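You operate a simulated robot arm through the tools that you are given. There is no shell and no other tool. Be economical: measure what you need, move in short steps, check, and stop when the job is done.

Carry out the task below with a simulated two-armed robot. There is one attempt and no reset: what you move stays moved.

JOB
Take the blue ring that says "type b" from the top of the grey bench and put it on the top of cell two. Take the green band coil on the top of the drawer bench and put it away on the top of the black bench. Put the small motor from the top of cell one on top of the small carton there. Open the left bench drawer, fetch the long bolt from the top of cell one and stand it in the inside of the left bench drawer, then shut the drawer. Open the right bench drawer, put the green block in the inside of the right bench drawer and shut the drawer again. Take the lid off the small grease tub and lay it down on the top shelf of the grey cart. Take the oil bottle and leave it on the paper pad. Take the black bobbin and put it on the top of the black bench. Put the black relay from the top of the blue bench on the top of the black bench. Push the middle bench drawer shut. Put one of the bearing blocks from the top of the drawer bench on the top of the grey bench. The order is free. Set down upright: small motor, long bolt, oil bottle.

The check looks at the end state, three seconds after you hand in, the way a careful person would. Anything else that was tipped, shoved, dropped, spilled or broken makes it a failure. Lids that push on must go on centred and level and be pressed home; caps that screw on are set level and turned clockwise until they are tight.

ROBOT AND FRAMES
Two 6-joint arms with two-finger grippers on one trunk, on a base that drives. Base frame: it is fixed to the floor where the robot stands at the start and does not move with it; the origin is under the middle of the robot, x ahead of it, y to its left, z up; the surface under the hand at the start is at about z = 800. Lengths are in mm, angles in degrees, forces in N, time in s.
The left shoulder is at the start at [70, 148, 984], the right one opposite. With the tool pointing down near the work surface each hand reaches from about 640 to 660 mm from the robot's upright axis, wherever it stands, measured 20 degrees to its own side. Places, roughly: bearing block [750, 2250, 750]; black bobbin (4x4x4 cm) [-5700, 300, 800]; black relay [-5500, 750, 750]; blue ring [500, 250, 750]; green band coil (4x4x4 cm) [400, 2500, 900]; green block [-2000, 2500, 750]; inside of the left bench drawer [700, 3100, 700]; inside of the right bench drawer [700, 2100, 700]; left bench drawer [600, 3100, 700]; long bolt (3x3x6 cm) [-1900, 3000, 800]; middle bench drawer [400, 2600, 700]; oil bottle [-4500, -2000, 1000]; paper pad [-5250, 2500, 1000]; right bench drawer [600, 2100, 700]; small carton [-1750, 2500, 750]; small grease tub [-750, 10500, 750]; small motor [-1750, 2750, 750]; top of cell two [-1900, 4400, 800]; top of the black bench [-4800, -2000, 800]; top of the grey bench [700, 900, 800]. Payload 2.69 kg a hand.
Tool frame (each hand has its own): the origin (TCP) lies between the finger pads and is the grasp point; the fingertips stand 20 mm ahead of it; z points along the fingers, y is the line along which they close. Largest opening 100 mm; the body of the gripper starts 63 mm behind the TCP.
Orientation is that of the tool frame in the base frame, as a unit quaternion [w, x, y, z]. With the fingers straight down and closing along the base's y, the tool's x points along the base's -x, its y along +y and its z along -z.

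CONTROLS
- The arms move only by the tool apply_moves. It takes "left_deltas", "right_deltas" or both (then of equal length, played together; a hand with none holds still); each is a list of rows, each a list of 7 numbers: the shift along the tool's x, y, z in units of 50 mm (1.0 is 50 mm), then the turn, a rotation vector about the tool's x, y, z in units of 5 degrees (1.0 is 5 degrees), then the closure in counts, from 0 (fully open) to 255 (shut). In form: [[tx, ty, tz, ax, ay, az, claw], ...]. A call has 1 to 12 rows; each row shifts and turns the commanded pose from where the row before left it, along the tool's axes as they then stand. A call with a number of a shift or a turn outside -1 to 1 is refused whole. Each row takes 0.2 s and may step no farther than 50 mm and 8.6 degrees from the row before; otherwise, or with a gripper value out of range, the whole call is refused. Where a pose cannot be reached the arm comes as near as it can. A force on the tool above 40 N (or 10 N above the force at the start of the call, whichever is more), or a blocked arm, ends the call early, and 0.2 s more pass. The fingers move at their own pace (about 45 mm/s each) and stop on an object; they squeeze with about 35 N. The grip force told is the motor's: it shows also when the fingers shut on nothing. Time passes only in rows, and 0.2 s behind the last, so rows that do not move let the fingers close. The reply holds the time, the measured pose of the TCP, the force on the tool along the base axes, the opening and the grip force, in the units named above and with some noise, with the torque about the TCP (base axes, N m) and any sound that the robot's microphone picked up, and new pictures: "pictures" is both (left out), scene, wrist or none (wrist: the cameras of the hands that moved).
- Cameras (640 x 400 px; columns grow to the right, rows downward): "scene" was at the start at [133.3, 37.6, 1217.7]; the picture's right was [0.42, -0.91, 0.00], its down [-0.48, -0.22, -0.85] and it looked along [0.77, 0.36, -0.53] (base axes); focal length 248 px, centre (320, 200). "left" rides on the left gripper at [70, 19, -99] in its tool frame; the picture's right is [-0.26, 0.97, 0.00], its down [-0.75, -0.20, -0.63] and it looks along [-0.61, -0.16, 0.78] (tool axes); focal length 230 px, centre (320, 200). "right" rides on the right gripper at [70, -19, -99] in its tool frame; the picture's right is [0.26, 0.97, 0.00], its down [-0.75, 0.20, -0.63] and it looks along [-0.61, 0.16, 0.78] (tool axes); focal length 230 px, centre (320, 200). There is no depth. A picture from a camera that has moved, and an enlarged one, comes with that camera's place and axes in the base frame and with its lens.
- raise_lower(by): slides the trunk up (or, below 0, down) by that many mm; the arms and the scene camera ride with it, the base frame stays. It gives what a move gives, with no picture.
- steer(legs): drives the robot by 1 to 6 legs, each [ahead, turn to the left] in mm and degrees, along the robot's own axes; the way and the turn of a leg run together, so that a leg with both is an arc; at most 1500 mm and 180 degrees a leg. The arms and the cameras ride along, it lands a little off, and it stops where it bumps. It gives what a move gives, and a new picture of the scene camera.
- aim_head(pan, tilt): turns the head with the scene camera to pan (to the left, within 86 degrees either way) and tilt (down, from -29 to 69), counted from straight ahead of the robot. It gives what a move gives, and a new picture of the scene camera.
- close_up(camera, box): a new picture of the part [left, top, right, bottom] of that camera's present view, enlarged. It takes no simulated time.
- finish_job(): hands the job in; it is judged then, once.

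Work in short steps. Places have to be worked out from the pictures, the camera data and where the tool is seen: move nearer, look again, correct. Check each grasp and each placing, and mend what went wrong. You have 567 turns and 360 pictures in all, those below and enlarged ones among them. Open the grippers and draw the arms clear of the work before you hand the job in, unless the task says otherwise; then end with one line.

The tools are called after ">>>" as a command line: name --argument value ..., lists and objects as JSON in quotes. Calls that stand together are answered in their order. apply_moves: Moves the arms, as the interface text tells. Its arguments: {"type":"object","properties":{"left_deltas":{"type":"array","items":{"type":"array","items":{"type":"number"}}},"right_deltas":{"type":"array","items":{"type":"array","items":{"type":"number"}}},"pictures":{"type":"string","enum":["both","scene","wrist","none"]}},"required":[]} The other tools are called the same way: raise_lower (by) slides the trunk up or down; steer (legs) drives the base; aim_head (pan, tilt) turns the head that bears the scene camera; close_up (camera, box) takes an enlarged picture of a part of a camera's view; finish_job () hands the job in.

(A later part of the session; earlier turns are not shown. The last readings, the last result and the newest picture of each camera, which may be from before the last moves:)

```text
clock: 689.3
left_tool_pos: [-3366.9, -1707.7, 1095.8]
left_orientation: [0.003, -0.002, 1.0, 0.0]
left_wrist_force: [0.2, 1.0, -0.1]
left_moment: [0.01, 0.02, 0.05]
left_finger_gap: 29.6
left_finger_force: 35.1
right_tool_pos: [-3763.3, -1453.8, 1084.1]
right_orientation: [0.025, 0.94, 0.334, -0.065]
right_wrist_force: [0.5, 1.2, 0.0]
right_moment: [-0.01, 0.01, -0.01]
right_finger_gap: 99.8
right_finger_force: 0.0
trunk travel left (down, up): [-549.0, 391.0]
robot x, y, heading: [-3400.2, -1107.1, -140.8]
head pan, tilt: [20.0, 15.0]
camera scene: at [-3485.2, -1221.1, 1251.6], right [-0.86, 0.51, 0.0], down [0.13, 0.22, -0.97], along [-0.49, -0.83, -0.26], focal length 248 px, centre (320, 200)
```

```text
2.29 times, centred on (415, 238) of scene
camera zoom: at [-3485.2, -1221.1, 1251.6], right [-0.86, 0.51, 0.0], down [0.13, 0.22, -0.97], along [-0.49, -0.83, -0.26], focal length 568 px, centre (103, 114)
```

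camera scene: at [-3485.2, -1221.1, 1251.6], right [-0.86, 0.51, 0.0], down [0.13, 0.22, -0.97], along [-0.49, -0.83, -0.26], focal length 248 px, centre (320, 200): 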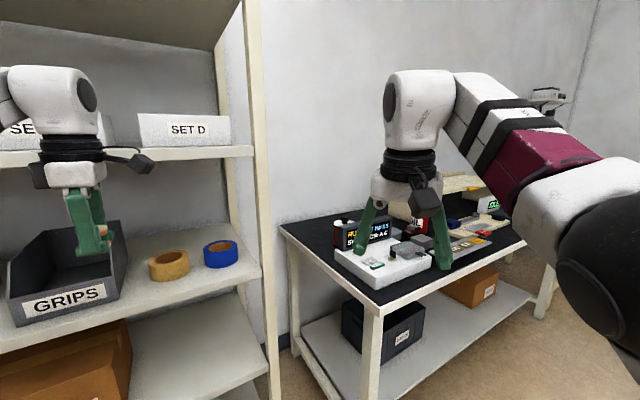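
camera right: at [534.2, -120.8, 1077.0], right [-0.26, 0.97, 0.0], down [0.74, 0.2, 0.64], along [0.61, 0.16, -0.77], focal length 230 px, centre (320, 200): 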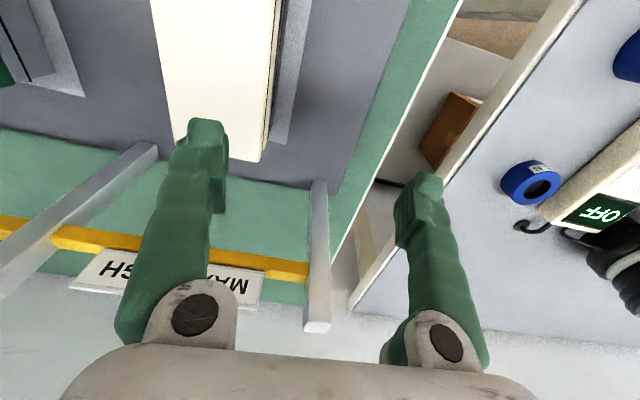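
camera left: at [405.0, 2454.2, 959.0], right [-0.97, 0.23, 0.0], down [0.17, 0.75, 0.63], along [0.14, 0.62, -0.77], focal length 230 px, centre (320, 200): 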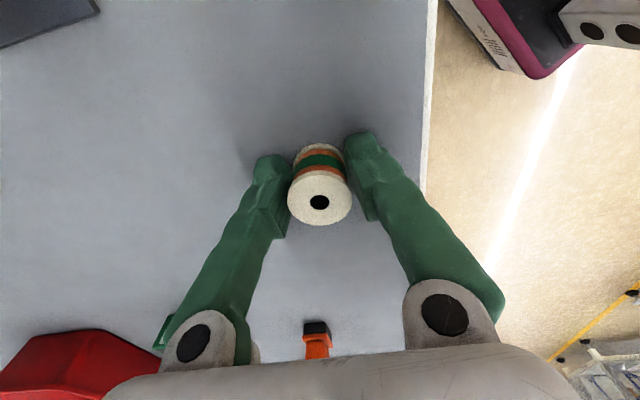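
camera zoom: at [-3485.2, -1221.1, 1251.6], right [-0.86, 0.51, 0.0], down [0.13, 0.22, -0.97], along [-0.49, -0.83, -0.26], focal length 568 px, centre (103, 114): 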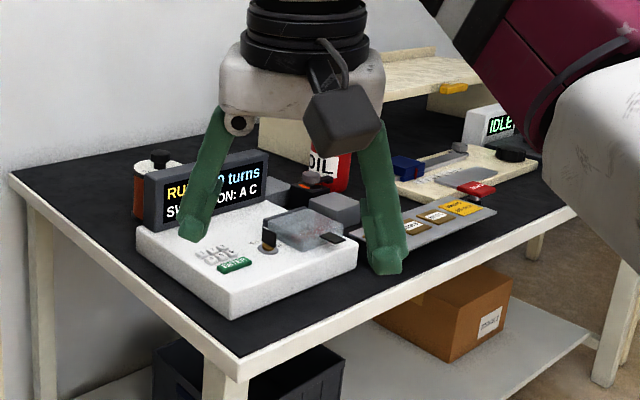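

The bench is crowded; I move to face its middle for a better view.

>>> steer --legs '[[0, -58], [1000, 0], [0, 95]]'

>>> aim_head --pan 25 --tilt 28

```text
clock: 701.1
left_tool_pos: [-3953.2, -1236.8, 1097.2]
left_orientation: [0.002, -0.312, 0.95, 0.002]
left_wrist_force: [0.3, -0.8, -1.6]
left_moment: [-0.02, 0.0, 0.0]
left_finger_gap: 29.5
left_finger_force: 35.0
right_tool_pos: [-4422.0, -1263.1, 1084.8]
right_orientation: [0.044, 0.79, 0.61, -0.054]
right_wrist_force: [-0.3, -0.1, -0.7]
right_moment: [-0.04, 0.02, 0.0]
right_finger_gap: 100.1
right_finger_force: 0.1
trunk travel left (down, up): [-549.0, 391.0]
robot x, y, heading: [-4335.7, -774.2, -104.3]
head pan, tilt: [20.0, 15.0]
camera scene: at [-4336.1, -913.8, 1251.6], right [-0.99, -0.1, 0.0], down [-0.03, 0.26, -0.97], along [0.1, -0.96, -0.26], focal length 248 px, centre (320, 200)
```

scene: 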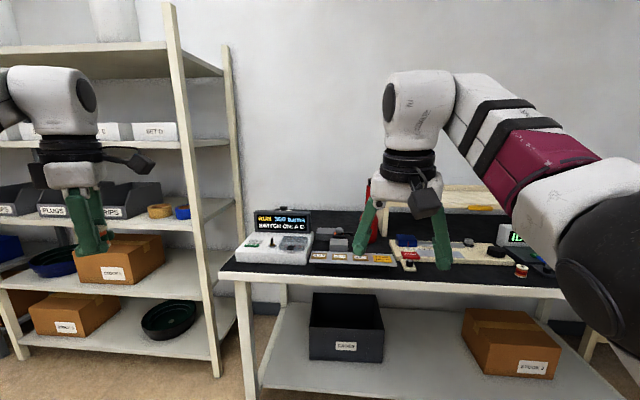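

```text
clock: 701.9
left_tool_pos: [-3952.7, -1236.5, 1097.2]
left_orientation: [0.002, -0.313, 0.95, 0.002]
left_wrist_force: [-0.5, -0.4, -0.5]
left_moment: [-0.01, 0.02, -0.03]
left_finger_gap: 29.3
left_finger_force: 35.1
right_tool_pos: [-4422.2, -1264.2, 1085.0]
right_orientation: [0.043, 0.79, 0.609, -0.054]
right_wrist_force: [-0.3, 0.1, -0.6]
right_moment: [-0.02, -0.03, 0.04]
right_finger_gap: 99.8
right_finger_force: 0.2
trunk travel left (down, up): [-549.0, 391.0]
robot x, y, heading: [-4334.8, -772.5, -104.5]
head pan, tilt: [25.0, 28.0]
camera scene: at [-4328.3, -910.4, 1230.6], right [-0.98, -0.19, 0.0], down [-0.09, 0.46, -0.88], along [0.16, -0.87, -0.47], focal length 248 px, centre (320, 200)
```

scene: 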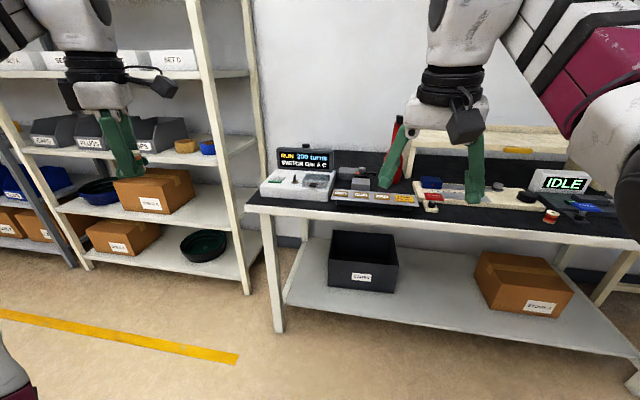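

>>> close_up --camera "scene" --box '[245, 110, 645, 290]'

```text
refused: 645 is not a number from 0 to 640
```

>>> close_up --camera "scene" --box '[245, 120, 445, 245]'

>>> close_up --camera "scene" --box '[400, 110, 640, 260]'

```text
3.20 times, centred on (345, 182) of scene
camera zoom: at [-4328.3, -910.4, 1230.6], right [-0.98, -0.19, 0.0], down [-0.09, 0.46, -0.88], along [0.16, -0.87, -0.47], focal length 794 px, centre (240, 256)
```

zoom: 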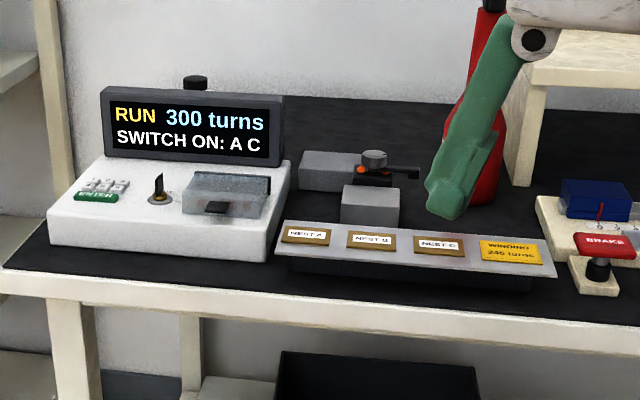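

```text
2.67 times, centred on (520, 185) of scene
camera zoom: at [-4328.3, -910.4, 1230.6], right [-0.98, -0.19, 0.0], down [-0.09, 0.46, -0.88], along [0.16, -0.87, -0.47], focal length 662 px, centre (-213, 240)
```

zoom: 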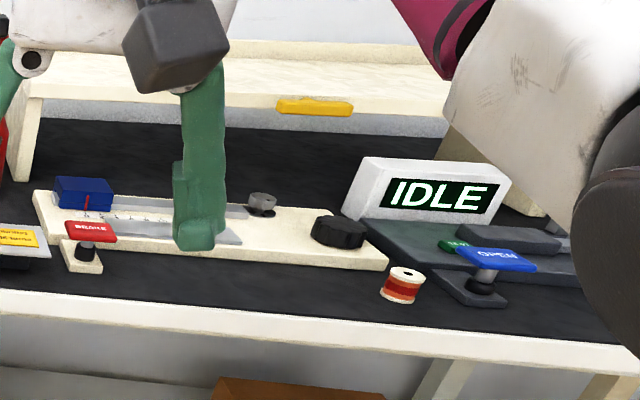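

The front strip of the black bench between x≈−4620 and −4890 is free. Drive so the left hand comes above [−4830, −1705] and turn the tool to close along x.

>>> steer --legs '[[0, -43], [588, 0], [0, 4.8]]'

>>> apply_moves --left_deltas '[[0, 0, 0, 0, 0, 1, 255], [0, 0, 0, 0, 0, 1, 255], [0, 0, 0, 0, 0, 1, 255], [0, 0, 0, 0, 0, 1, 255], [0, 0, 0, 0, 0, 1, 255], [0, 0, 0, 0, 0, 1, 255], [0, 0, 0, 0, 0, 1, 255], [0, 0, 0, 0, 0, 1, 255], [0, 0, 0, 0, 0, 1, 255], [0, 0, 0, 0, 0, 1, 255], [0, 0, 0, 0, 0, 1, 255], [0, 0, 0, 0, 0, 1, 255]]' --pictures "none"

>>> apply_moves --left_deltas '[[0, 0, 0, 0, 0, 1, 255], [0, 0, 0, 0, 0, 1, 255], [0, 0, 0, 0, 0, 1, 255], [0, 0, 0, 0, 0, 1, 255], [0, 0, 0, 0, 0, 1, 255], [0, 0, 0, 0, 0, 1, 255]]' --pictures "wrist"

```text
clock: 707.7
left_tool_pos: [-4822.4, -1692.8, 1098.3]
left_orientation: [0.004, 0.014, 1.0, 0.001]
left_wrist_force: [-0.5, 0.5, -0.7]
left_moment: [-0.01, 0.03, -0.02]
left_finger_gap: 29.3
left_finger_force: 34.6
right_tool_pos: [-5210.4, -1424.0, 1083.0]
right_orientation: [0.025, 0.946, 0.317, -0.064]
right_wrist_force: [-0.2, 0.1, -0.1]
right_moment: [-0.04, 0.05, 0.02]
right_finger_gap: 100.0
right_finger_force: 0.1
trunk travel left (down, up): [-549.0, 391.0]
robot x, y, heading: [-4833.3, -1092.0, -142.4]
head pan, tilt: [25.0, 28.0]
camera scene: at [-4917.5, -1203.4, 1230.5], right [-0.89, 0.46, 0.0], down [0.22, 0.42, -0.88], along [-0.41, -0.78, -0.47], focal length 248 px, centre (320, 200)
```

scene: 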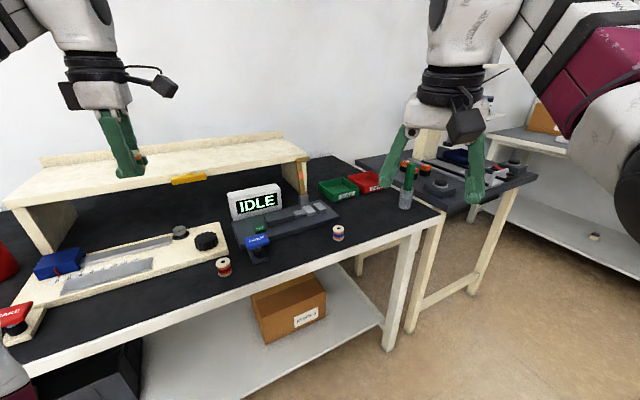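

```text
clock: 710.3
left_tool_pos: [-4821.6, -1694.7, 1097.7]
left_orientation: [0.002, 0.514, 0.858, 0.002]
left_wrist_force: [-0.1, 0.2, -0.2]
left_moment: [-0.02, 0.0, 0.0]
left_finger_gap: 29.1
left_finger_force: 34.9
right_tool_pos: [-5210.0, -1425.6, 1084.4]
right_orientation: [0.024, 0.946, 0.318, -0.065]
right_wrist_force: [-0.5, -0.3, 0.2]
right_moment: [0.02, -0.01, 0.01]
right_finger_gap: 100.0
right_finger_force: 0.1
trunk travel left (down, up): [-549.0, 391.0]
robot x, y, heading: [-4836.2, -1090.6, -142.5]
head pan, tilt: [25.0, 28.0]
```

```text
clock: 711.7
left_tool_pos: [-4822.6, -1694.6, 1098.4]
left_orientation: [0.002, 0.718, 0.696, 0.001]
left_wrist_force: [0.2, -0.2, 0.1]
left_moment: [0.01, 0.0, 0.0]
left_finger_gap: 29.5
left_finger_force: 34.3
right_tool_pos: [-5210.1, -1425.8, 1084.6]
right_orientation: [0.023, 0.946, 0.317, -0.064]
right_wrist_force: [0.3, 0.1, 0.0]
right_moment: [0.0, 0.01, 0.02]
right_finger_gap: 99.8
right_finger_force: 0.0
trunk travel left (down, up): [-549.0, 391.0]
robot x, y, heading: [-4835.8, -1092.4, -142.8]
head pan, tilt: [25.0, 28.0]
camera left: at [-4800.0, -1625.7, 1197.5], right [0.96, -0.29, 0.01], down [-0.23, -0.74, 0.63], along [-0.18, -0.6, -0.78], focal length 230 px, centre (320, 200)
```

left: 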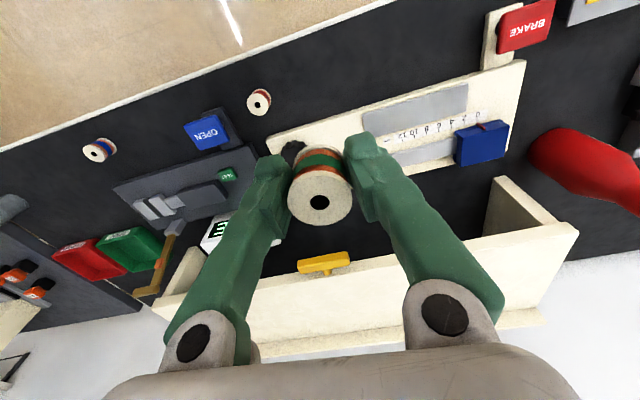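

Target directly below is in the free strip, ~100 mm from the red coil. Lower.

>>> raise_lower --by -255

>>> apply_moves --left_deltas '[[0, 0, 0.1, 0, 0, 0, 255], [0, 0, 0.1, 0, 0, 0, 255], [0, 0, 0, 0, 0, 0, 255]]' --pictures "wrist"

```text
clock: 714.3
left_tool_pos: [-4822.7, -1693.3, 842.4]
left_orientation: [0.002, 0.718, 0.696, 0.002]
left_wrist_force: [0.3, 0.2, -0.1]
left_moment: [0.0, -0.01, -0.04]
left_finger_gap: 29.3
left_finger_force: 34.4
right_tool_pos: [-5209.2, -1425.1, 829.2]
right_orientation: [0.024, 0.946, 0.317, -0.065]
right_wrist_force: [0.5, 0.9, 0.1]
right_moment: [-0.02, 0.01, 0.0]
right_finger_gap: 100.1
right_finger_force: 0.1
trunk travel left (down, up): [-294.0, 646.0]
robot x, y, heading: [-4837.3, -1094.1, -142.5]
head pan, tilt: [25.0, 28.0]
```

```text
clock: 715.1
left_tool_pos: [-4822.6, -1693.9, 831.9]
left_orientation: [0.002, 0.718, 0.696, 0.002]
left_wrist_force: [-0.6, 0.3, -0.3]
left_moment: [0.01, 0.03, -0.03]
left_finger_gap: 29.7
left_finger_force: 34.8
right_tool_pos: [-5208.6, -1425.7, 829.3]
right_orientation: [0.024, 0.946, 0.318, -0.065]
right_wrist_force: [0.2, -0.2, -0.3]
right_moment: [0.03, 0.02, -0.01]
right_finger_gap: 100.1
right_finger_force: 0.1
trunk travel left (down, up): [-294.0, 646.0]
robot x, y, heading: [-4836.3, -1091.3, -142.6]
head pan, tilt: [25.0, 28.0]
camera left: at [-4799.9, -1625.6, 932.2], right [0.96, -0.29, 0.01], down [-0.23, -0.74, 0.63], along [-0.18, -0.6, -0.78], focal length 230 px, centre (320, 200)
```

left: 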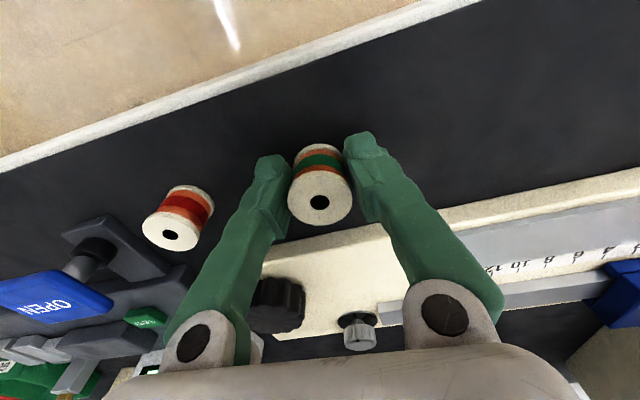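

>>> apply_moves --left_deltas '[[0, 0, 0.06, 0, 0, 0, 255], [0, 0, 0.06, 0, 0, 0, 255], [0, 0, 0, 0, 0, 0, 255]]' --pictures "none"

>>> apply_moves --left_deltas '[[0, 0, 0.06, 0, 0, 0, 255], [0, 0, 0.06, 0, 0, 0, 255], [0, 0, 0, 0, 0, 0, 255]]' --pictures "none"

>>> apply_moves --left_deltas '[[0, 0, 0.06, 0, 0, 0, 255], [0, 0, 0, 0, 0, 0, 255]]' --pictures "none"

```text
clock: 715.9
left_tool_pos: [-4821.9, -1694.3, 825.0]
left_orientation: [0.003, 0.718, 0.696, 0.003]
left_wrist_force: [0.6, 0.8, -0.8]
left_moment: [0.0, -0.02, 0.01]
left_finger_gap: 29.2
left_finger_force: 35.1
right_tool_pos: [-5209.3, -1426.1, 829.3]
right_orientation: [0.023, 0.946, 0.318, -0.065]
right_wrist_force: [0.0, 0.0, -0.3]
right_moment: [0.04, 0.01, 0.0]
right_finger_gap: 100.2
right_finger_force: 0.0
trunk travel left (down, up): [-294.0, 646.0]
robot x, y, heading: [-4838.0, -1091.5, -142.3]
head pan, tilt: [25.0, 28.0]
```

```text
clock: 716.7
left_tool_pos: [-4822.9, -1693.0, 820.5]
left_orientation: [0.002, 0.717, 0.697, 0.002]
left_wrist_force: [-0.3, -0.4, -1.0]
left_moment: [0.0, -0.03, -0.01]
left_finger_gap: 29.3
left_finger_force: 35.3
right_tool_pos: [-5209.5, -1424.9, 829.2]
right_orientation: [0.023, 0.946, 0.317, -0.064]
right_wrist_force: [0.8, -0.2, 0.5]
right_moment: [-0.01, -0.01, -0.05]
right_finger_gap: 100.0
right_finger_force: 0.0
trunk travel left (down, up): [-294.0, 646.0]
robot x, y, heading: [-4832.8, -1094.1, -142.8]
head pan, tilt: [25.0, 28.0]
```

```text
clock: 717.3
left_tool_pos: [-4823.4, -1692.6, 820.1]
left_orientation: [0.003, 0.718, 0.696, -0.001]
left_wrist_force: [0.7, -6.7, 17.0]
left_moment: [-0.06, 0.18, 0.06]
left_finger_gap: 29.2
left_finger_force: 34.4
right_tool_pos: [-5208.2, -1424.2, 829.6]
right_orientation: [0.024, 0.946, 0.317, -0.066]
right_wrist_force: [0.0, 1.1, -0.1]
right_moment: [0.0, -0.02, 0.01]
right_finger_gap: 99.8
right_finger_force: 0.1
trunk travel left (down, up): [-294.0, 646.0]
robot x, y, heading: [-4834.3, -1095.4, -142.4]
head pan, tilt: [25.0, 28.0]
```

Contact at 820. Open slightly and lift.

>>> apply_moves --left_deltas '[[0, 0, 0, 0, 0, 0, 140], [0, 0, 0, 0, 0, 0, 120], [0, 0, 0, 0, 0, 0, 120], [0, 0, -0.6, 0, 0, 0, 120], [0, 0, -0.6, 0, 0, 0, 120]]' --pictures "wrist"

>>> raise_lower --by 260

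```text
clock: 718.5
left_tool_pos: [-4821.2, -1694.6, 855.6]
left_orientation: [0.002, 0.717, 0.697, 0.002]
left_wrist_force: [0.0, -0.3, -0.5]
left_moment: [0.02, 0.01, 0.01]
left_finger_gap: 53.3
left_finger_force: 0.0
left hand out of reach, approached as far as the arm can: row 5
right_tool_pos: [-5207.8, -1426.5, 830.3]
right_orientation: [0.023, 0.945, 0.319, -0.065]
right_wrist_force: [-0.2, -0.2, 0.3]
right_moment: [0.04, 0.03, -0.01]
right_finger_gap: 99.6
right_finger_force: 0.1
trunk travel left (down, up): [-294.0, 646.0]
robot x, y, heading: [-4832.2, -1095.0, -142.6]
head pan, tilt: [25.0, 28.0]
camera left: at [-4799.0, -1625.1, 956.3], right [0.96, -0.29, 0.0], down [-0.22, -0.75, 0.63], along [-0.18, -0.6, -0.78], focal length 230 px, centre (320, 200)
```

left: 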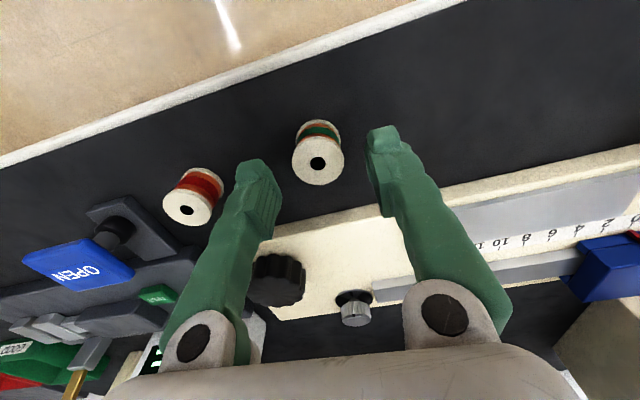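

```text
clock: 721.2
left_tool_pos: [-4823.5, -1694.2, 1117.1]
left_orientation: [0.003, 0.718, 0.697, 0.002]
left_wrist_force: [-0.3, 0.5, -0.3]
left_moment: [0.03, -0.01, -0.01]
left_finger_gap: 53.1
left_finger_force: 0.0
right_tool_pos: [-5209.5, -1425.4, 1089.3]
right_orientation: [0.024, 0.946, 0.317, -0.064]
right_wrist_force: [1.1, -0.2, -0.6]
right_moment: [0.01, 0.03, -0.02]
right_finger_gap: 99.9
right_finger_force: 0.1
trunk travel left (down, up): [-554.0, 386.0]
robot x, y, heading: [-4838.1, -1095.2, -142.4]
head pan, tilt: [25.0, 28.0]
```

Coil placed. Next the oil bottle, near [−4520, −1870]. Reposition so the left hand comes above it, with extra height.

>>> raise_lower --by 130

>>> steer --legs '[[0, -55.5], [-330, 0], [0, 55.5]]'

>>> apply_moves --left_deltas '[[0, 0, 0, 0, 0, 0, 0]]' --pictures "wrist"

```text
clock: 722.8
left_tool_pos: [-4823.0, -1693.4, 1247.0]
left_orientation: [0.002, 0.717, 0.697, 0.002]
left_wrist_force: [-0.5, -0.7, 0.0]
left_moment: [0.02, -0.01, 0.0]
left_finger_gap: 53.0
left_finger_force: 0.0
right_tool_pos: [-5209.2, -1426.2, 1219.8]
right_orientation: [0.024, 0.946, 0.318, -0.065]
right_wrist_force: [0.3, -0.1, 0.4]
right_moment: [0.0, -0.01, -0.02]
right_finger_gap: 100.1
right_finger_force: 0.0
trunk travel left (down, up): [-684.0, 256.0]
robot x, y, heading: [-4833.6, -1092.6, -142.2]
head pan, tilt: [25.0, 28.0]
```

```text
clock: 730.0
left_tool_pos: [-4498.7, -1793.8, 1247.5]
left_orientation: [0.002, 0.709, 0.705, 0.002]
left_wrist_force: [-0.2, -0.5, 0.4]
left_moment: [0.01, 0.01, 0.02]
left_finger_gap: 53.1
left_finger_force: 0.1
right_tool_pos: [-4891.2, -1535.3, 1219.9]
right_orientation: [0.024, 0.942, 0.329, -0.064]
right_wrist_force: [-0.2, -0.3, -0.8]
right_moment: [0.02, 0.02, 0.01]
right_finger_gap: 99.5
right_finger_force: 0.1
trunk travel left (down, up): [-684.0, 256.0]
robot x, y, heading: [-4531.1, -1192.5, -140.7]
head pan, tilt: [25.0, 28.0]
camera scene: at [-4603.4, -1307.0, 1365.5], right [-0.9, 0.44, 0.0], down [0.21, 0.42, -0.88], along [-0.39, -0.79, -0.47], focal length 248 px, centre (320, 200)
```

scene: 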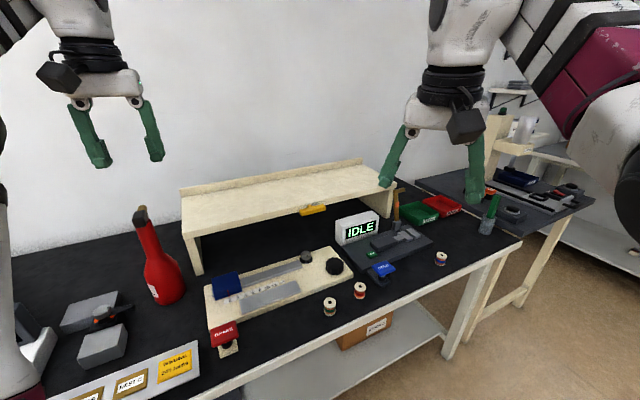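

```text
clock: 730.4
left_tool_pos: [-4498.7, -1793.8, 1247.6]
left_orientation: [0.002, 0.709, 0.706, 0.0]
left_wrist_force: [0.1, -0.4, -0.1]
left_moment: [-0.01, 0.0, -0.04]
left_finger_gap: 87.4
left_finger_force: 0.1
right_tool_pos: [-4890.7, -1535.5, 1219.1]
right_orientation: [0.025, 0.942, 0.329, -0.064]
right_wrist_force: [0.5, -0.2, 0.2]
right_moment: [-0.01, 0.01, 0.0]
right_finger_gap: 100.2
right_finger_force: 0.1
trunk travel left (down, up): [-684.0, 256.0]
robot x, y, heading: [-4523.6, -1195.0, -141.1]
head pan, tilt: [25.0, 28.0]
camera left: at [-4478.5, -1724.4, 1346.9], right [0.96, -0.26, 0.01], down [-0.21, -0.75, 0.63], along [-0.16, -0.61, -0.78], focal length 230 px, centre (320, 200)
```

left: 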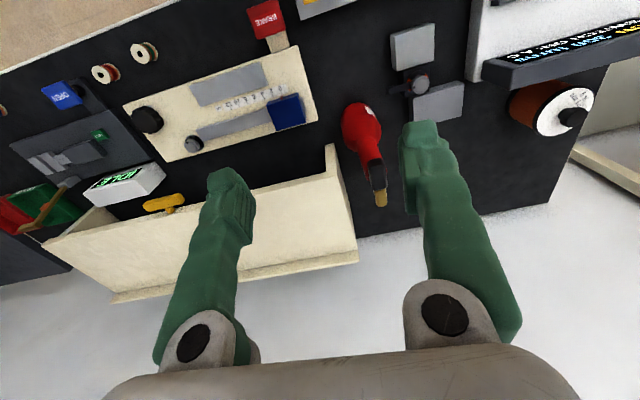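

The oil bottle is red with a narrow neck. Zoom to judge its shape and height.

>>> close_up --camera "scene" --box '[110, 190, 230, 320]'

```text
3.08 times, centred on (170, 255) of scene
camera zoom: at [-4602.9, -1307.3, 1365.5], right [-0.9, 0.44, 0.0], down [0.21, 0.42, -0.88], along [-0.39, -0.79, -0.47], focal length 764 px, centre (782, 31)
```

zoom: 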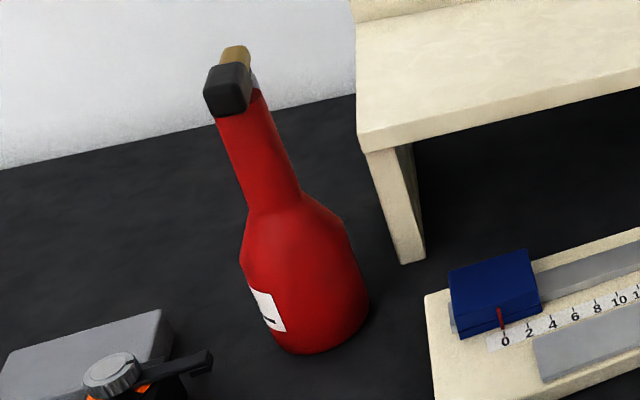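

Neck spans z≈942–1036 (≈38 mm wide), nozzle top ≈1087, axis at about [−4442, −1933]. I move the robot a bit closer and extend the arm over it.

>>> steer --legs '[[0, 72], [78, 0], [0, -69.5]]'

>>> apply_moves --left_deltas '[[-0.9, 0, 0, 0, 0, 0, 0], [-0.4, 0, 0, 0, 0, 0, 0]]' --pictures "wrist"

```text
clock: 737.5
left_tool_pos: [-4461.4, -1867.5, 1246.5]
left_orientation: [0.002, 0.703, 0.712, 0.002]
left_wrist_force: [-0.4, 0.6, 0.0]
left_moment: [-0.02, -0.02, -0.02]
left_finger_gap: 99.8
left_finger_force: 0.0
right_tool_pos: [-4859.0, -1617.8, 1219.4]
right_orientation: [0.024, 0.939, 0.337, -0.064]
right_wrist_force: [0.5, -0.3, 0.7]
right_moment: [0.03, 0.02, -0.05]
right_finger_gap: 100.2
right_finger_force: 0.2
trunk travel left (down, up): [-684.0, 256.0]
robot x, y, heading: [-4497.1, -1265.1, -140.1]
head pan, tilt: [25.0, 28.0]
camera scene: at [-4573.8, -1383.9, 1365.6], right [-0.91, 0.42, 0.0], down [0.2, 0.43, -0.88], along [-0.37, -0.8, -0.47], focal length 248 px, centre (320, 200)
```

scene: 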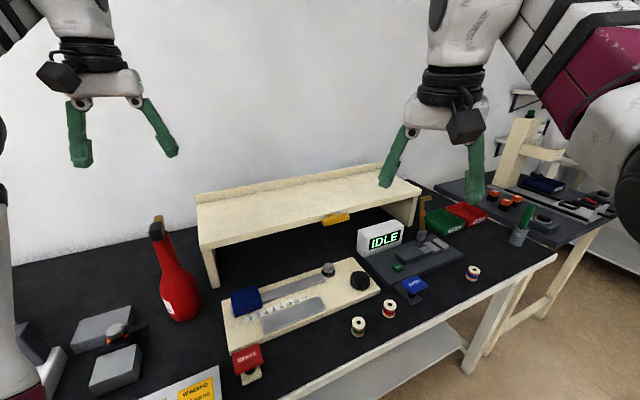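

```text
clock: 738.1
left_tool_pos: [-4469.6, -1887.9, 1229.0]
left_orientation: [0.003, 0.703, 0.711, 0.002]
left_wrist_force: [0.9, 0.5, 0.3]
left_moment: [-0.01, 0.01, 0.01]
left_finger_gap: 100.1
left_finger_force: 0.1
left hand out of reach, approached as far as the arm can: row 1, 2
right_tool_pos: [-4857.6, -1616.9, 1219.0]
right_orientation: [0.025, 0.939, 0.337, -0.064]
right_wrist_force: [-0.3, 0.6, -0.8]
right_moment: [0.01, 0.05, 0.0]
right_finger_gap: 100.0
right_finger_force: 0.1
trunk travel left (down, up): [-684.0, 256.0]
robot x, y, heading: [-4498.8, -1266.7, -140.0]
head pan, tilt: [25.0, 28.0]
camera left: at [-4450.1, -1818.1, 1329.7], right [0.97, -0.25, 0.01], down [-0.19, -0.75, 0.63], along [-0.15, -0.61, -0.78], focal length 230 px, centre (320, 200)
```

left: 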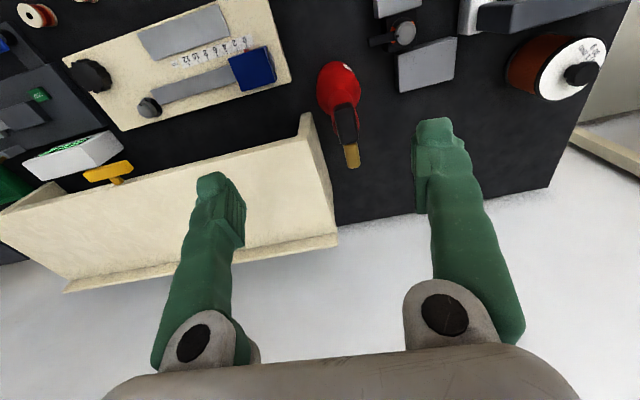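

The nozzle/lever extends along y, so closing along x is right. I drive ~55 mm closer to reach the neck axis at [−4442, −1928].

>>> steer --legs '[[0, 81], [56, 0], [0, -80]]'

>>> apply_moves --left_deltas '[[0, 0, 0.6, 0, 0, 0, 0]]' --pictures "wrist"

```text
clock: 745.9
left_tool_pos: [-4422.1, -1933.8, 1229.3]
left_orientation: [0.002, 0.691, 0.723, 0.001]
left_wrist_force: [-0.1, 0.1, -0.8]
left_moment: [-0.03, 0.03, 0.05]
left_finger_gap: 100.1
left_finger_force: 0.1
right_tool_pos: [-4819.1, -1675.3, 1219.0]
right_orientation: [0.024, 0.934, 0.352, -0.063]
right_wrist_force: [0.0, -0.6, -0.5]
right_moment: [0.02, 0.02, 0.01]
right_finger_gap: 99.6
right_finger_force: 0.0
trunk travel left (down, up): [-684.0, 256.0]
robot x, y, heading: [-4468.8, -1318.0, -138.3]
head pan, tilt: [25.0, 28.0]
camera scene: at [-4541.9, -1433.8, 1365.6], right [-0.92, 0.39, 0.0], down [0.19, 0.43, -0.88], along [-0.35, -0.81, -0.47], focal length 248 px, centre (320, 200)
```

scene: 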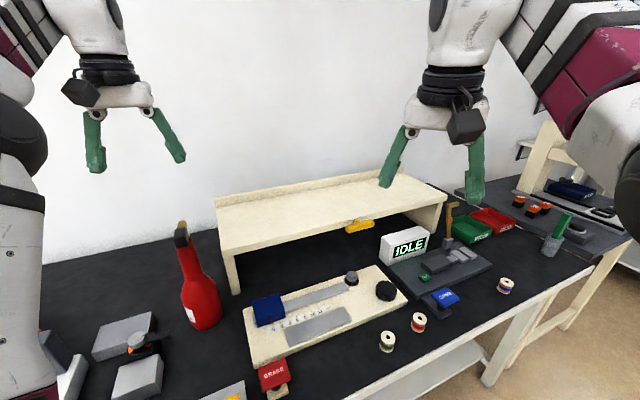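

```text
clock: 746.3
left_tool_pos: [-4421.4, -1933.4, 1199.3]
left_orientation: [0.002, 0.691, 0.723, 0.001]
left_wrist_force: [-0.5, -0.8, -0.6]
left_moment: [0.0, 0.0, 0.01]
left_finger_gap: 100.1
left_finger_force: 0.1
right_tool_pos: [-4817.3, -1675.1, 1220.8]
right_orientation: [0.025, 0.934, 0.351, -0.064]
right_wrist_force: [-0.3, 0.1, 0.1]
right_moment: [0.03, 0.01, 0.0]
right_finger_gap: 100.2
right_finger_force: 0.0
trunk travel left (down, up): [-684.0, 256.0]
robot x, y, heading: [-4468.8, -1316.9, -138.3]
head pan, tilt: [25.0, 28.0]
camera left: at [-4403.6, -1863.9, 1300.1], right [0.98, -0.22, 0.01], down [-0.17, -0.76, 0.63], along [-0.13, -0.62, -0.78], focal length 230 px, centre (320, 200)
```

left: 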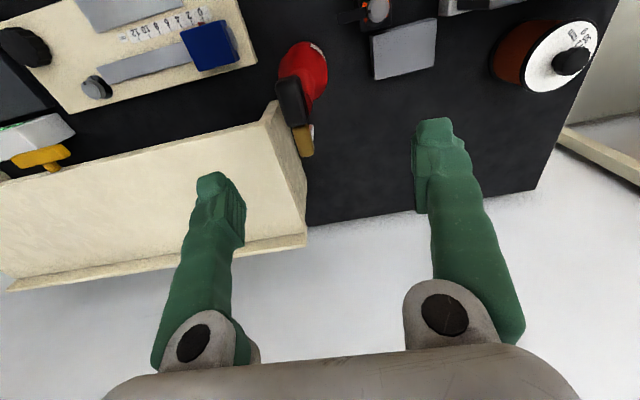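

Bottle axis is ~16 mm to −x of the hand. Shift and descend partway.

>>> apply_moves --left_deltas '[[0.04, -0.34, 0, 0, 0, 0, 0]]' --pictures "none"

>>> raise_lower --by -90

>>> apply_moves --left_deltas '[[0, 0, 0, 0, 0, 0, 0]]' --pictures "both"

```text
clock: 746.7
left_tool_pos: [-4440.4, -1932.7, 1201.5]
left_orientation: [0.004, 0.692, 0.722, 0.002]
left_wrist_force: [-0.5, 0.1, -0.1]
left_moment: [0.03, -0.06, 0.0]
left_finger_gap: 100.0
left_finger_force: 0.0
right_tool_pos: [-4821.5, -1676.1, 1218.4]
right_orientation: [0.026, 0.934, 0.351, -0.064]
right_wrist_force: [0.3, 0.4, 0.4]
right_moment: [0.01, -0.01, 0.0]
right_finger_gap: 100.1
right_finger_force: 0.1
trunk travel left (down, up): [-684.0, 256.0]
robot x, y, heading: [-4473.7, -1316.6, -138.2]
head pan, tilt: [25.0, 28.0]
```

```text
clock: 747.9
left_tool_pos: [-4439.6, -1933.8, 1110.3]
left_orientation: [0.002, 0.692, 0.722, 0.001]
left_wrist_force: [-0.2, 0.8, 0.4]
left_moment: [-0.01, 0.0, 0.0]
left_finger_gap: 99.9
left_finger_force: 0.1
right_tool_pos: [-4820.0, -1676.2, 1128.7]
right_orientation: [0.026, 0.934, 0.351, -0.064]
right_wrist_force: [0.3, 0.5, 0.3]
right_moment: [-0.01, 0.01, 0.0]
right_finger_gap: 100.0
right_finger_force: 0.0
trunk travel left (down, up): [-594.0, 346.0]
robot x, y, heading: [-4469.4, -1314.0, -138.3]
head pan, tilt: [25.0, 28.0]
```

```text
clock: 748.3
left_tool_pos: [-4438.8, -1932.3, 1110.3]
left_orientation: [0.002, 0.692, 0.722, 0.001]
left_wrist_force: [-0.1, 0.5, 0.4]
left_moment: [0.02, -0.01, 0.01]
left_finger_gap: 100.0
left_finger_force: 0.1
right_tool_pos: [-4819.3, -1675.1, 1128.3]
right_orientation: [0.025, 0.934, 0.351, -0.063]
right_wrist_force: [-0.6, 0.0, 0.1]
right_moment: [-0.03, 0.0, 0.02]
right_finger_gap: 99.8
right_finger_force: 0.0
trunk travel left (down, up): [-594.0, 346.0]
robot x, y, heading: [-4471.7, -1317.0, -138.4]
head pan, tilt: [25.0, 28.0]
camera scene: at [-4542.5, -1433.7, 1275.5], right [-0.92, 0.4, 0.0], down [0.19, 0.43, -0.88], along [-0.35, -0.81, -0.47], focal length 248 px, centre (320, 200)
camera left: at [-4422.7, -1862.8, 1210.2], right [0.98, -0.21, 0.01], down [-0.17, -0.76, 0.63], along [-0.13, -0.62, -0.78], focal length 230 px, centre (320, 200)
```

scene: 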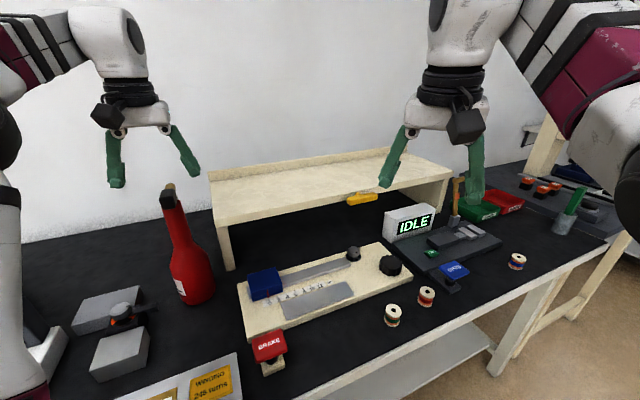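
left: 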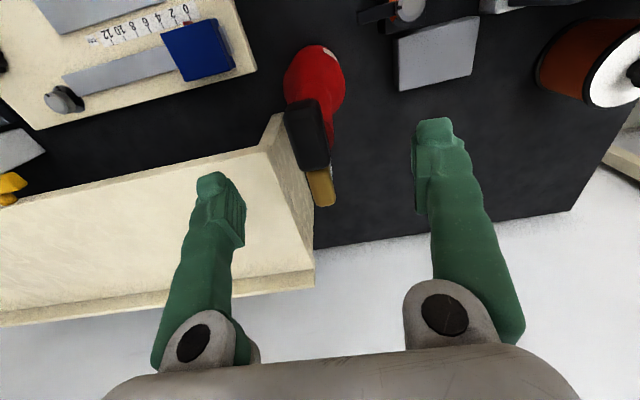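

Aligned. Lower 58 mm by trunk, then approach the last bit with the arm watching the force (palm vs nozzle).

>>> raise_lower --by -58

>>> apply_moves --left_deltas '[[0, 0.08, 0.08, 0, 0, 0, 40], [0, 0, 0.06, 0, 0, 0, 40], [0, 0, 0.06, 0, 0, 0, 40], [0, 0, 0, 0, 0, 0, 40]]' --pictures "both"

```text
clock: 749.3
left_tool_pos: [-4439.2, -1933.8, 1052.4]
left_orientation: [0.002, 0.692, 0.722, 0.001]
left_wrist_force: [0.1, 0.3, 0.8]
left_moment: [-0.01, 0.02, 0.03]
left_finger_gap: 100.1
left_finger_force: 0.1
right_tool_pos: [-4819.9, -1674.1, 1071.4]
right_orientation: [0.026, 0.934, 0.351, -0.064]
right_wrist_force: [-0.1, 0.2, 0.1]
right_moment: [0.03, -0.01, 0.0]
right_finger_gap: 100.1
right_finger_force: 0.0
trunk travel left (down, up): [-536.0, 404.0]
robot x, y, heading: [-4472.5, -1316.3, -138.5]
head pan, tilt: [25.0, 28.0]
```

```text
clock: 750.3
left_tool_pos: [-4435.9, -1932.1, 1041.9]
left_orientation: [0.002, 0.691, 0.723, 0.002]
left_wrist_force: [0.8, 0.3, -0.5]
left_moment: [-0.03, 0.02, -0.01]
left_finger_gap: 84.1
left_finger_force: 0.0
right_tool_pos: [-4820.1, -1675.9, 1071.3]
right_orientation: [0.026, 0.934, 0.352, -0.063]
right_wrist_force: [0.4, 0.3, 0.0]
right_moment: [0.01, -0.01, 0.01]
right_finger_gap: 100.2
right_finger_force: 0.3
trunk travel left (down, up): [-536.0, 404.0]
robot x, y, heading: [-4470.8, -1317.7, -138.6]
head pan, tilt: [25.0, 28.0]
camera scene: at [-4542.3, -1433.5, 1217.6], right [-0.92, 0.4, 0.0], down [0.19, 0.43, -0.88], along [-0.35, -0.81, -0.47], focal length 248 px, centre (320, 200)
camera left: at [-4418.5, -1862.5, 1142.4], right [0.98, -0.21, 0.01], down [-0.17, -0.76, 0.63], along [-0.13, -0.62, -0.78], focal length 230 px, centre (320, 200)
```

scene: 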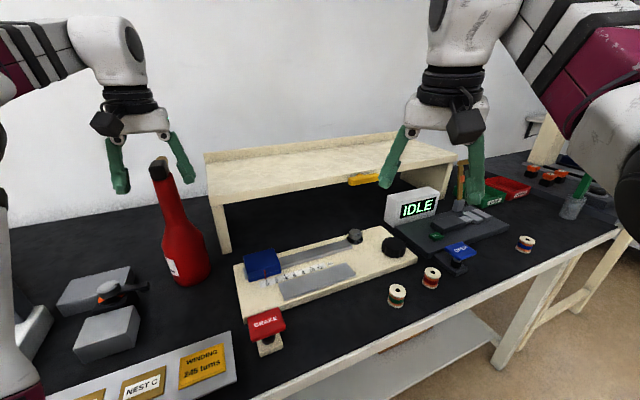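
left: 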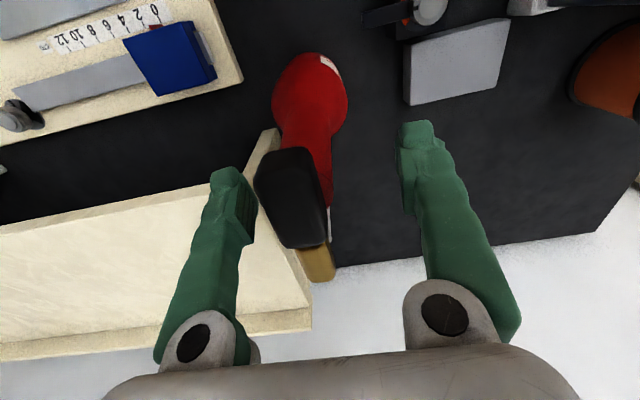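

The cap lies along y at x≈−4442 with the same width as the neck, so shift −6 mm in x, lower 9 mm and close gently.

>>> apply_moves --left_deltas '[[0, -0.12, 0, 0, 0, 0, 40], [0, 0, 0.08, 0, 0, 0, 40], [0, 0, 0.08, 0, 0, 0, 40], [0, 0, 0, 0, 0, 0, 40]]' --pictures "none"

>>> apply_moves --left_deltas '[[0, 0, 0, 0, 0, 0, 120], [0, 0, 0, 0, 0, 0, 160], [0, 0, 0, 0, 0, 0, 200], [0, 0, 0, 0, 0, 0, 255], [0, 0, 0, 0, 0, 0, 255]]' --pictures "both"

```text
clock: 751.3
left_tool_pos: [-4440.8, -1933.2, 1034.3]
left_orientation: [0.003, 0.692, 0.722, 0.001]
left_wrist_force: [-1.0, 1.3, -0.4]
left_moment: [-0.01, -0.02, 0.03]
left_finger_gap: 84.3
left_finger_force: 0.1
right_tool_pos: [-4819.9, -1675.6, 1070.3]
right_orientation: [0.026, 0.934, 0.351, -0.063]
right_wrist_force: [0.6, -0.2, -0.3]
right_moment: [-0.01, -0.02, 0.0]
right_finger_gap: 100.0
right_finger_force: 0.0
trunk travel left (down, up): [-536.0, 404.0]
robot x, y, heading: [-4471.1, -1315.8, -138.2]
head pan, tilt: [25.0, 28.0]
```

```text
clock: 752.5
left_tool_pos: [-4442.2, -1932.8, 1033.5]
left_orientation: [0.003, 0.691, 0.723, 0.002]
left_wrist_force: [-0.8, 0.5, 0.1]
left_moment: [0.02, 0.02, -0.02]
left_finger_gap: 33.8
left_finger_force: 34.6
right_tool_pos: [-4819.2, -1674.7, 1070.9]
right_orientation: [0.026, 0.934, 0.351, -0.063]
right_wrist_force: [-0.4, 0.2, 0.4]
right_moment: [-0.02, 0.0, 0.01]
right_finger_gap: 100.0
right_finger_force: 0.1
trunk travel left (down, up): [-536.0, 404.0]
robot x, y, heading: [-4470.6, -1315.3, -138.4]
head pan, tilt: [25.0, 28.0]
camera scene: at [-4542.6, -1433.5, 1217.5], right [-0.92, 0.4, 0.0], down [0.19, 0.43, -0.88], along [-0.35, -0.81, -0.47], focal length 248 px, centre (320, 200)
camera left: at [-4424.5, -1862.8, 1134.5], right [0.98, -0.22, 0.01], down [-0.17, -0.76, 0.63], along [-0.13, -0.62, -0.78], focal length 230 px, centre (320, 200)
```

scene: 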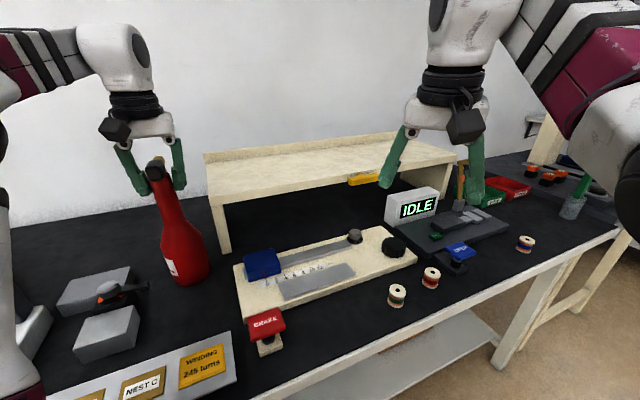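
left: 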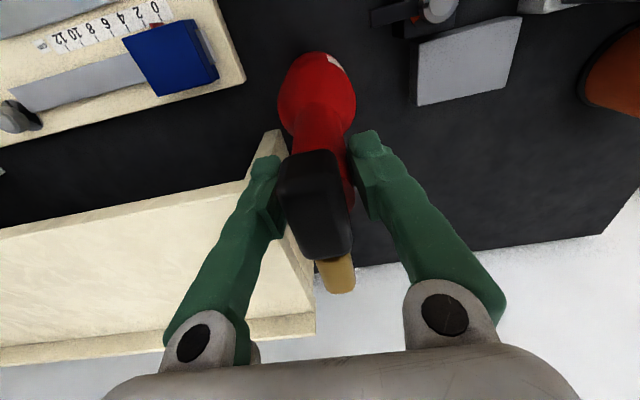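

Gripped (33.8 mm). Lift slightly to test.

>>> apply_moves --left_deltas '[[0, 0, -0.1, 0, 0, 0, 255], [0, 0, -0.2, 0, 0, 0, 255], [0, 0, 0, 0, 0, 0, 255]]' --pictures "none"

>>> raise_lower --by 120

>>> apply_moves --left_deltas '[[0, 0, 0, 0, 0, 0, 255]]' --pictures "scene"

```text
clock: 753.3
left_tool_pos: [-4440.7, -1933.8, 1047.8]
left_orientation: [0.003, 0.691, 0.723, 0.002]
left_wrist_force: [0.3, -0.5, -3.7]
left_moment: [-0.01, 0.0, 0.0]
left_finger_gap: 34.0
left_finger_force: 35.0
right_tool_pos: [-4820.7, -1676.6, 1070.9]
right_orientation: [0.025, 0.934, 0.352, -0.064]
right_wrist_force: [-0.5, 0.1, 0.1]
right_moment: [0.03, -0.05, 0.02]
right_finger_gap: 99.9
right_finger_force: 0.2
trunk travel left (down, up): [-536.0, 404.0]
robot x, y, heading: [-4469.2, -1313.6, -138.3]
head pan, tilt: [25.0, 28.0]
```

```text
clock: 754.8
left_tool_pos: [-4441.9, -1933.9, 1168.4]
left_orientation: [0.001, 0.692, 0.722, 0.002]
left_wrist_force: [-0.3, -0.7, -4.6]
left_moment: [0.0, -0.04, 0.0]
left_finger_gap: 33.7
left_finger_force: 34.5
right_tool_pos: [-4820.5, -1675.7, 1191.1]
right_orientation: [0.025, 0.934, 0.351, -0.064]
right_wrist_force: [1.2, -0.4, 0.5]
right_moment: [-0.01, 0.02, 0.02]
right_finger_gap: 100.0
right_finger_force: 0.1
trunk travel left (down, up): [-656.0, 284.0]
robot x, y, heading: [-4472.6, -1315.7, -138.1]
head pan, tilt: [25.0, 28.0]
```

```text
clock: 755.2
left_tool_pos: [-4441.7, -1934.1, 1169.2]
left_orientation: [0.001, 0.691, 0.722, 0.002]
left_wrist_force: [0.8, -0.6, -4.2]
left_moment: [-0.01, -0.01, 0.0]
left_finger_gap: 33.8
left_finger_force: 35.1
right_tool_pos: [-4818.6, -1676.6, 1191.1]
right_orientation: [0.025, 0.934, 0.351, -0.063]
right_wrist_force: [0.4, -0.6, 0.5]
right_moment: [0.04, 0.02, 0.0]
right_finger_gap: 100.1
right_finger_force: 0.0
trunk travel left (down, up): [-656.0, 284.0]
robot x, y, heading: [-4469.5, -1319.5, -138.2]
head pan, tilt: [25.0, 28.0]
camera scene: at [-4542.3, -1434.2, 1337.5], right [-0.92, 0.4, 0.0], down [0.19, 0.43, -0.88], along [-0.35, -0.81, -0.47], focal length 248 px, centre (320, 200)
```

scene: 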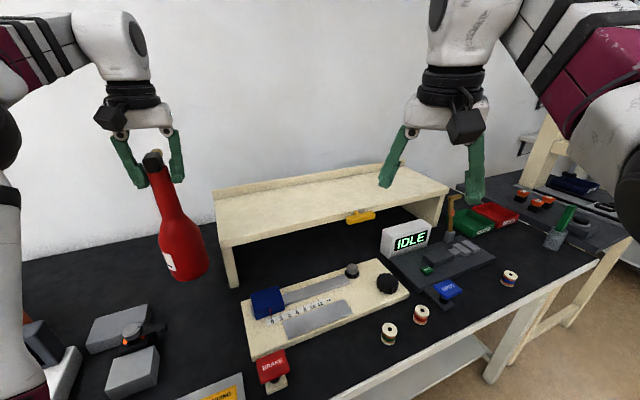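

The bottle hangs straight. Raise, back off and drive round toward the paper pad.

>>> raise_lower --by 150

>>> steer --legs '[[-400, 0], [0, 168.5], [1476, 0], [0, 69.4], [1500, 0], [700, 0]]'

>>> aim_head --pan 40 --tilt 15

```text
clock: 757.0
left_tool_pos: [-4441.0, -1934.6, 1318.6]
left_orientation: [0.002, 0.691, 0.723, 0.002]
left_wrist_force: [0.9, -0.4, -4.6]
left_moment: [-0.06, -0.01, 0.0]
left_finger_gap: 33.9
left_finger_force: 35.4
right_tool_pos: [-4819.1, -1676.9, 1341.7]
right_orientation: [0.026, 0.934, 0.351, -0.063]
right_wrist_force: [-0.3, -0.1, 0.5]
right_moment: [0.01, -0.02, 0.02]
right_finger_gap: 100.0
right_finger_force: 0.0
trunk travel left (down, up): [-806.0, 134.0]
robot x, y, heading: [-4471.6, -1316.8, -138.4]
head pan, tilt: [25.0, 28.0]
```

```text
clock: 786.8
left_tool_pos: [-3716.7, 2120.7, 1319.3]
left_orientation: [0.003, 0.965, -0.26, -0.001]
left_wrist_force: [-0.3, -0.6, -4.1]
left_moment: [0.01, -0.04, 0.01]
left_finger_gap: 33.8
left_finger_force: 35.3
right_tool_pos: [-3295.0, 2300.4, 1341.8]
right_orientation: [-0.044, 0.757, -0.65, -0.052]
right_wrist_force: [0.6, 0.5, -0.2]
right_moment: [0.01, 0.02, -0.06]
right_finger_gap: 100.0
right_finger_force: 0.0
trunk travel left (down, up): [-806.0, 134.0]
robot x, y, heading: [-3181.4, 1809.2, 99.3]
head pan, tilt: [25.0, 28.0]
camera scene: at [-3238.5, 1937.7, 1487.7], right [0.83, 0.56, 0.0], down [0.26, -0.39, -0.88], along [-0.49, 0.73, -0.47], focal length 248 px, centre (320, 200)
```

scene: 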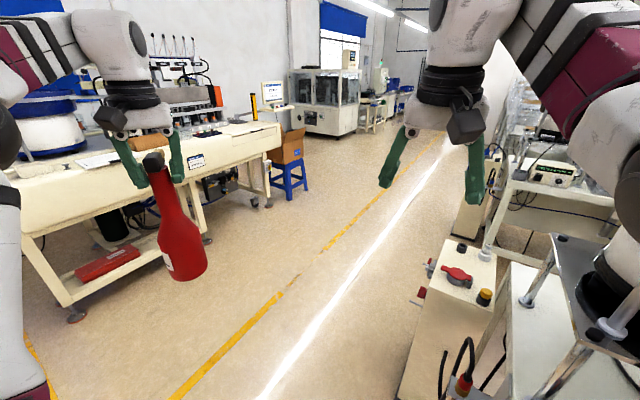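

```text
clock: 787.6
left_tool_pos: [-3717.1, 2122.8, 1318.0]
left_orientation: [0.004, 0.966, -0.26, -0.001]
left_wrist_force: [0.4, 0.0, -4.6]
left_moment: [-0.04, -0.03, 0.04]
left_finger_gap: 33.5
left_finger_force: 35.1
right_tool_pos: [-3296.4, 2300.8, 1341.5]
right_orientation: [-0.044, 0.757, -0.65, -0.052]
right_wrist_force: [-0.1, 1.0, -0.9]
right_moment: [0.01, -0.01, -0.01]
right_finger_gap: 100.1
right_finger_force: 0.0
trunk travel left (down, up): [-806.0, 134.0]
robot x, y, heading: [-3178.1, 1814.8, 99.0]
head pan, tilt: [40.0, 15.0]
camera scene: at [-3258.4, 1925.2, 1508.4], right [0.66, 0.76, 0.0], down [0.2, -0.17, -0.97], along [-0.73, 0.63, -0.26], focal length 248 px, centre (320, 200)
```

scene: 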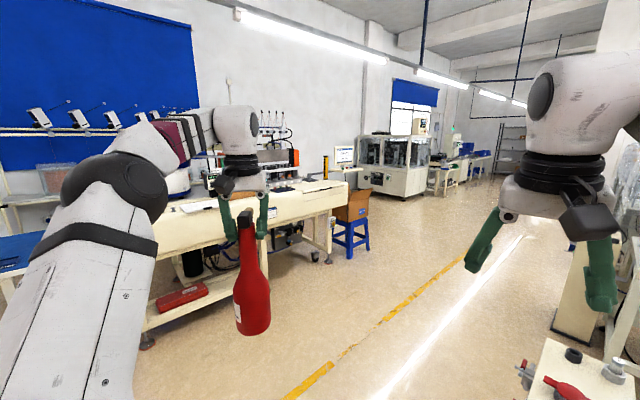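

>>> close_up --camera "scene" --box '[140, 150, 360, 290]'

```text
2.86 times, centred on (250, 220) of scene
camera zoom: at [-3258.4, 1925.2, 1508.4], right [0.66, 0.76, 0.0], down [0.2, -0.17, -0.97], along [-0.73, 0.63, -0.26], focal length 709 px, centre (520, 143)
```

zoom: 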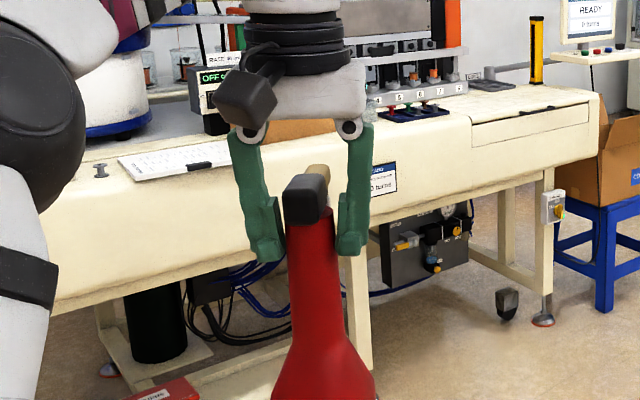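

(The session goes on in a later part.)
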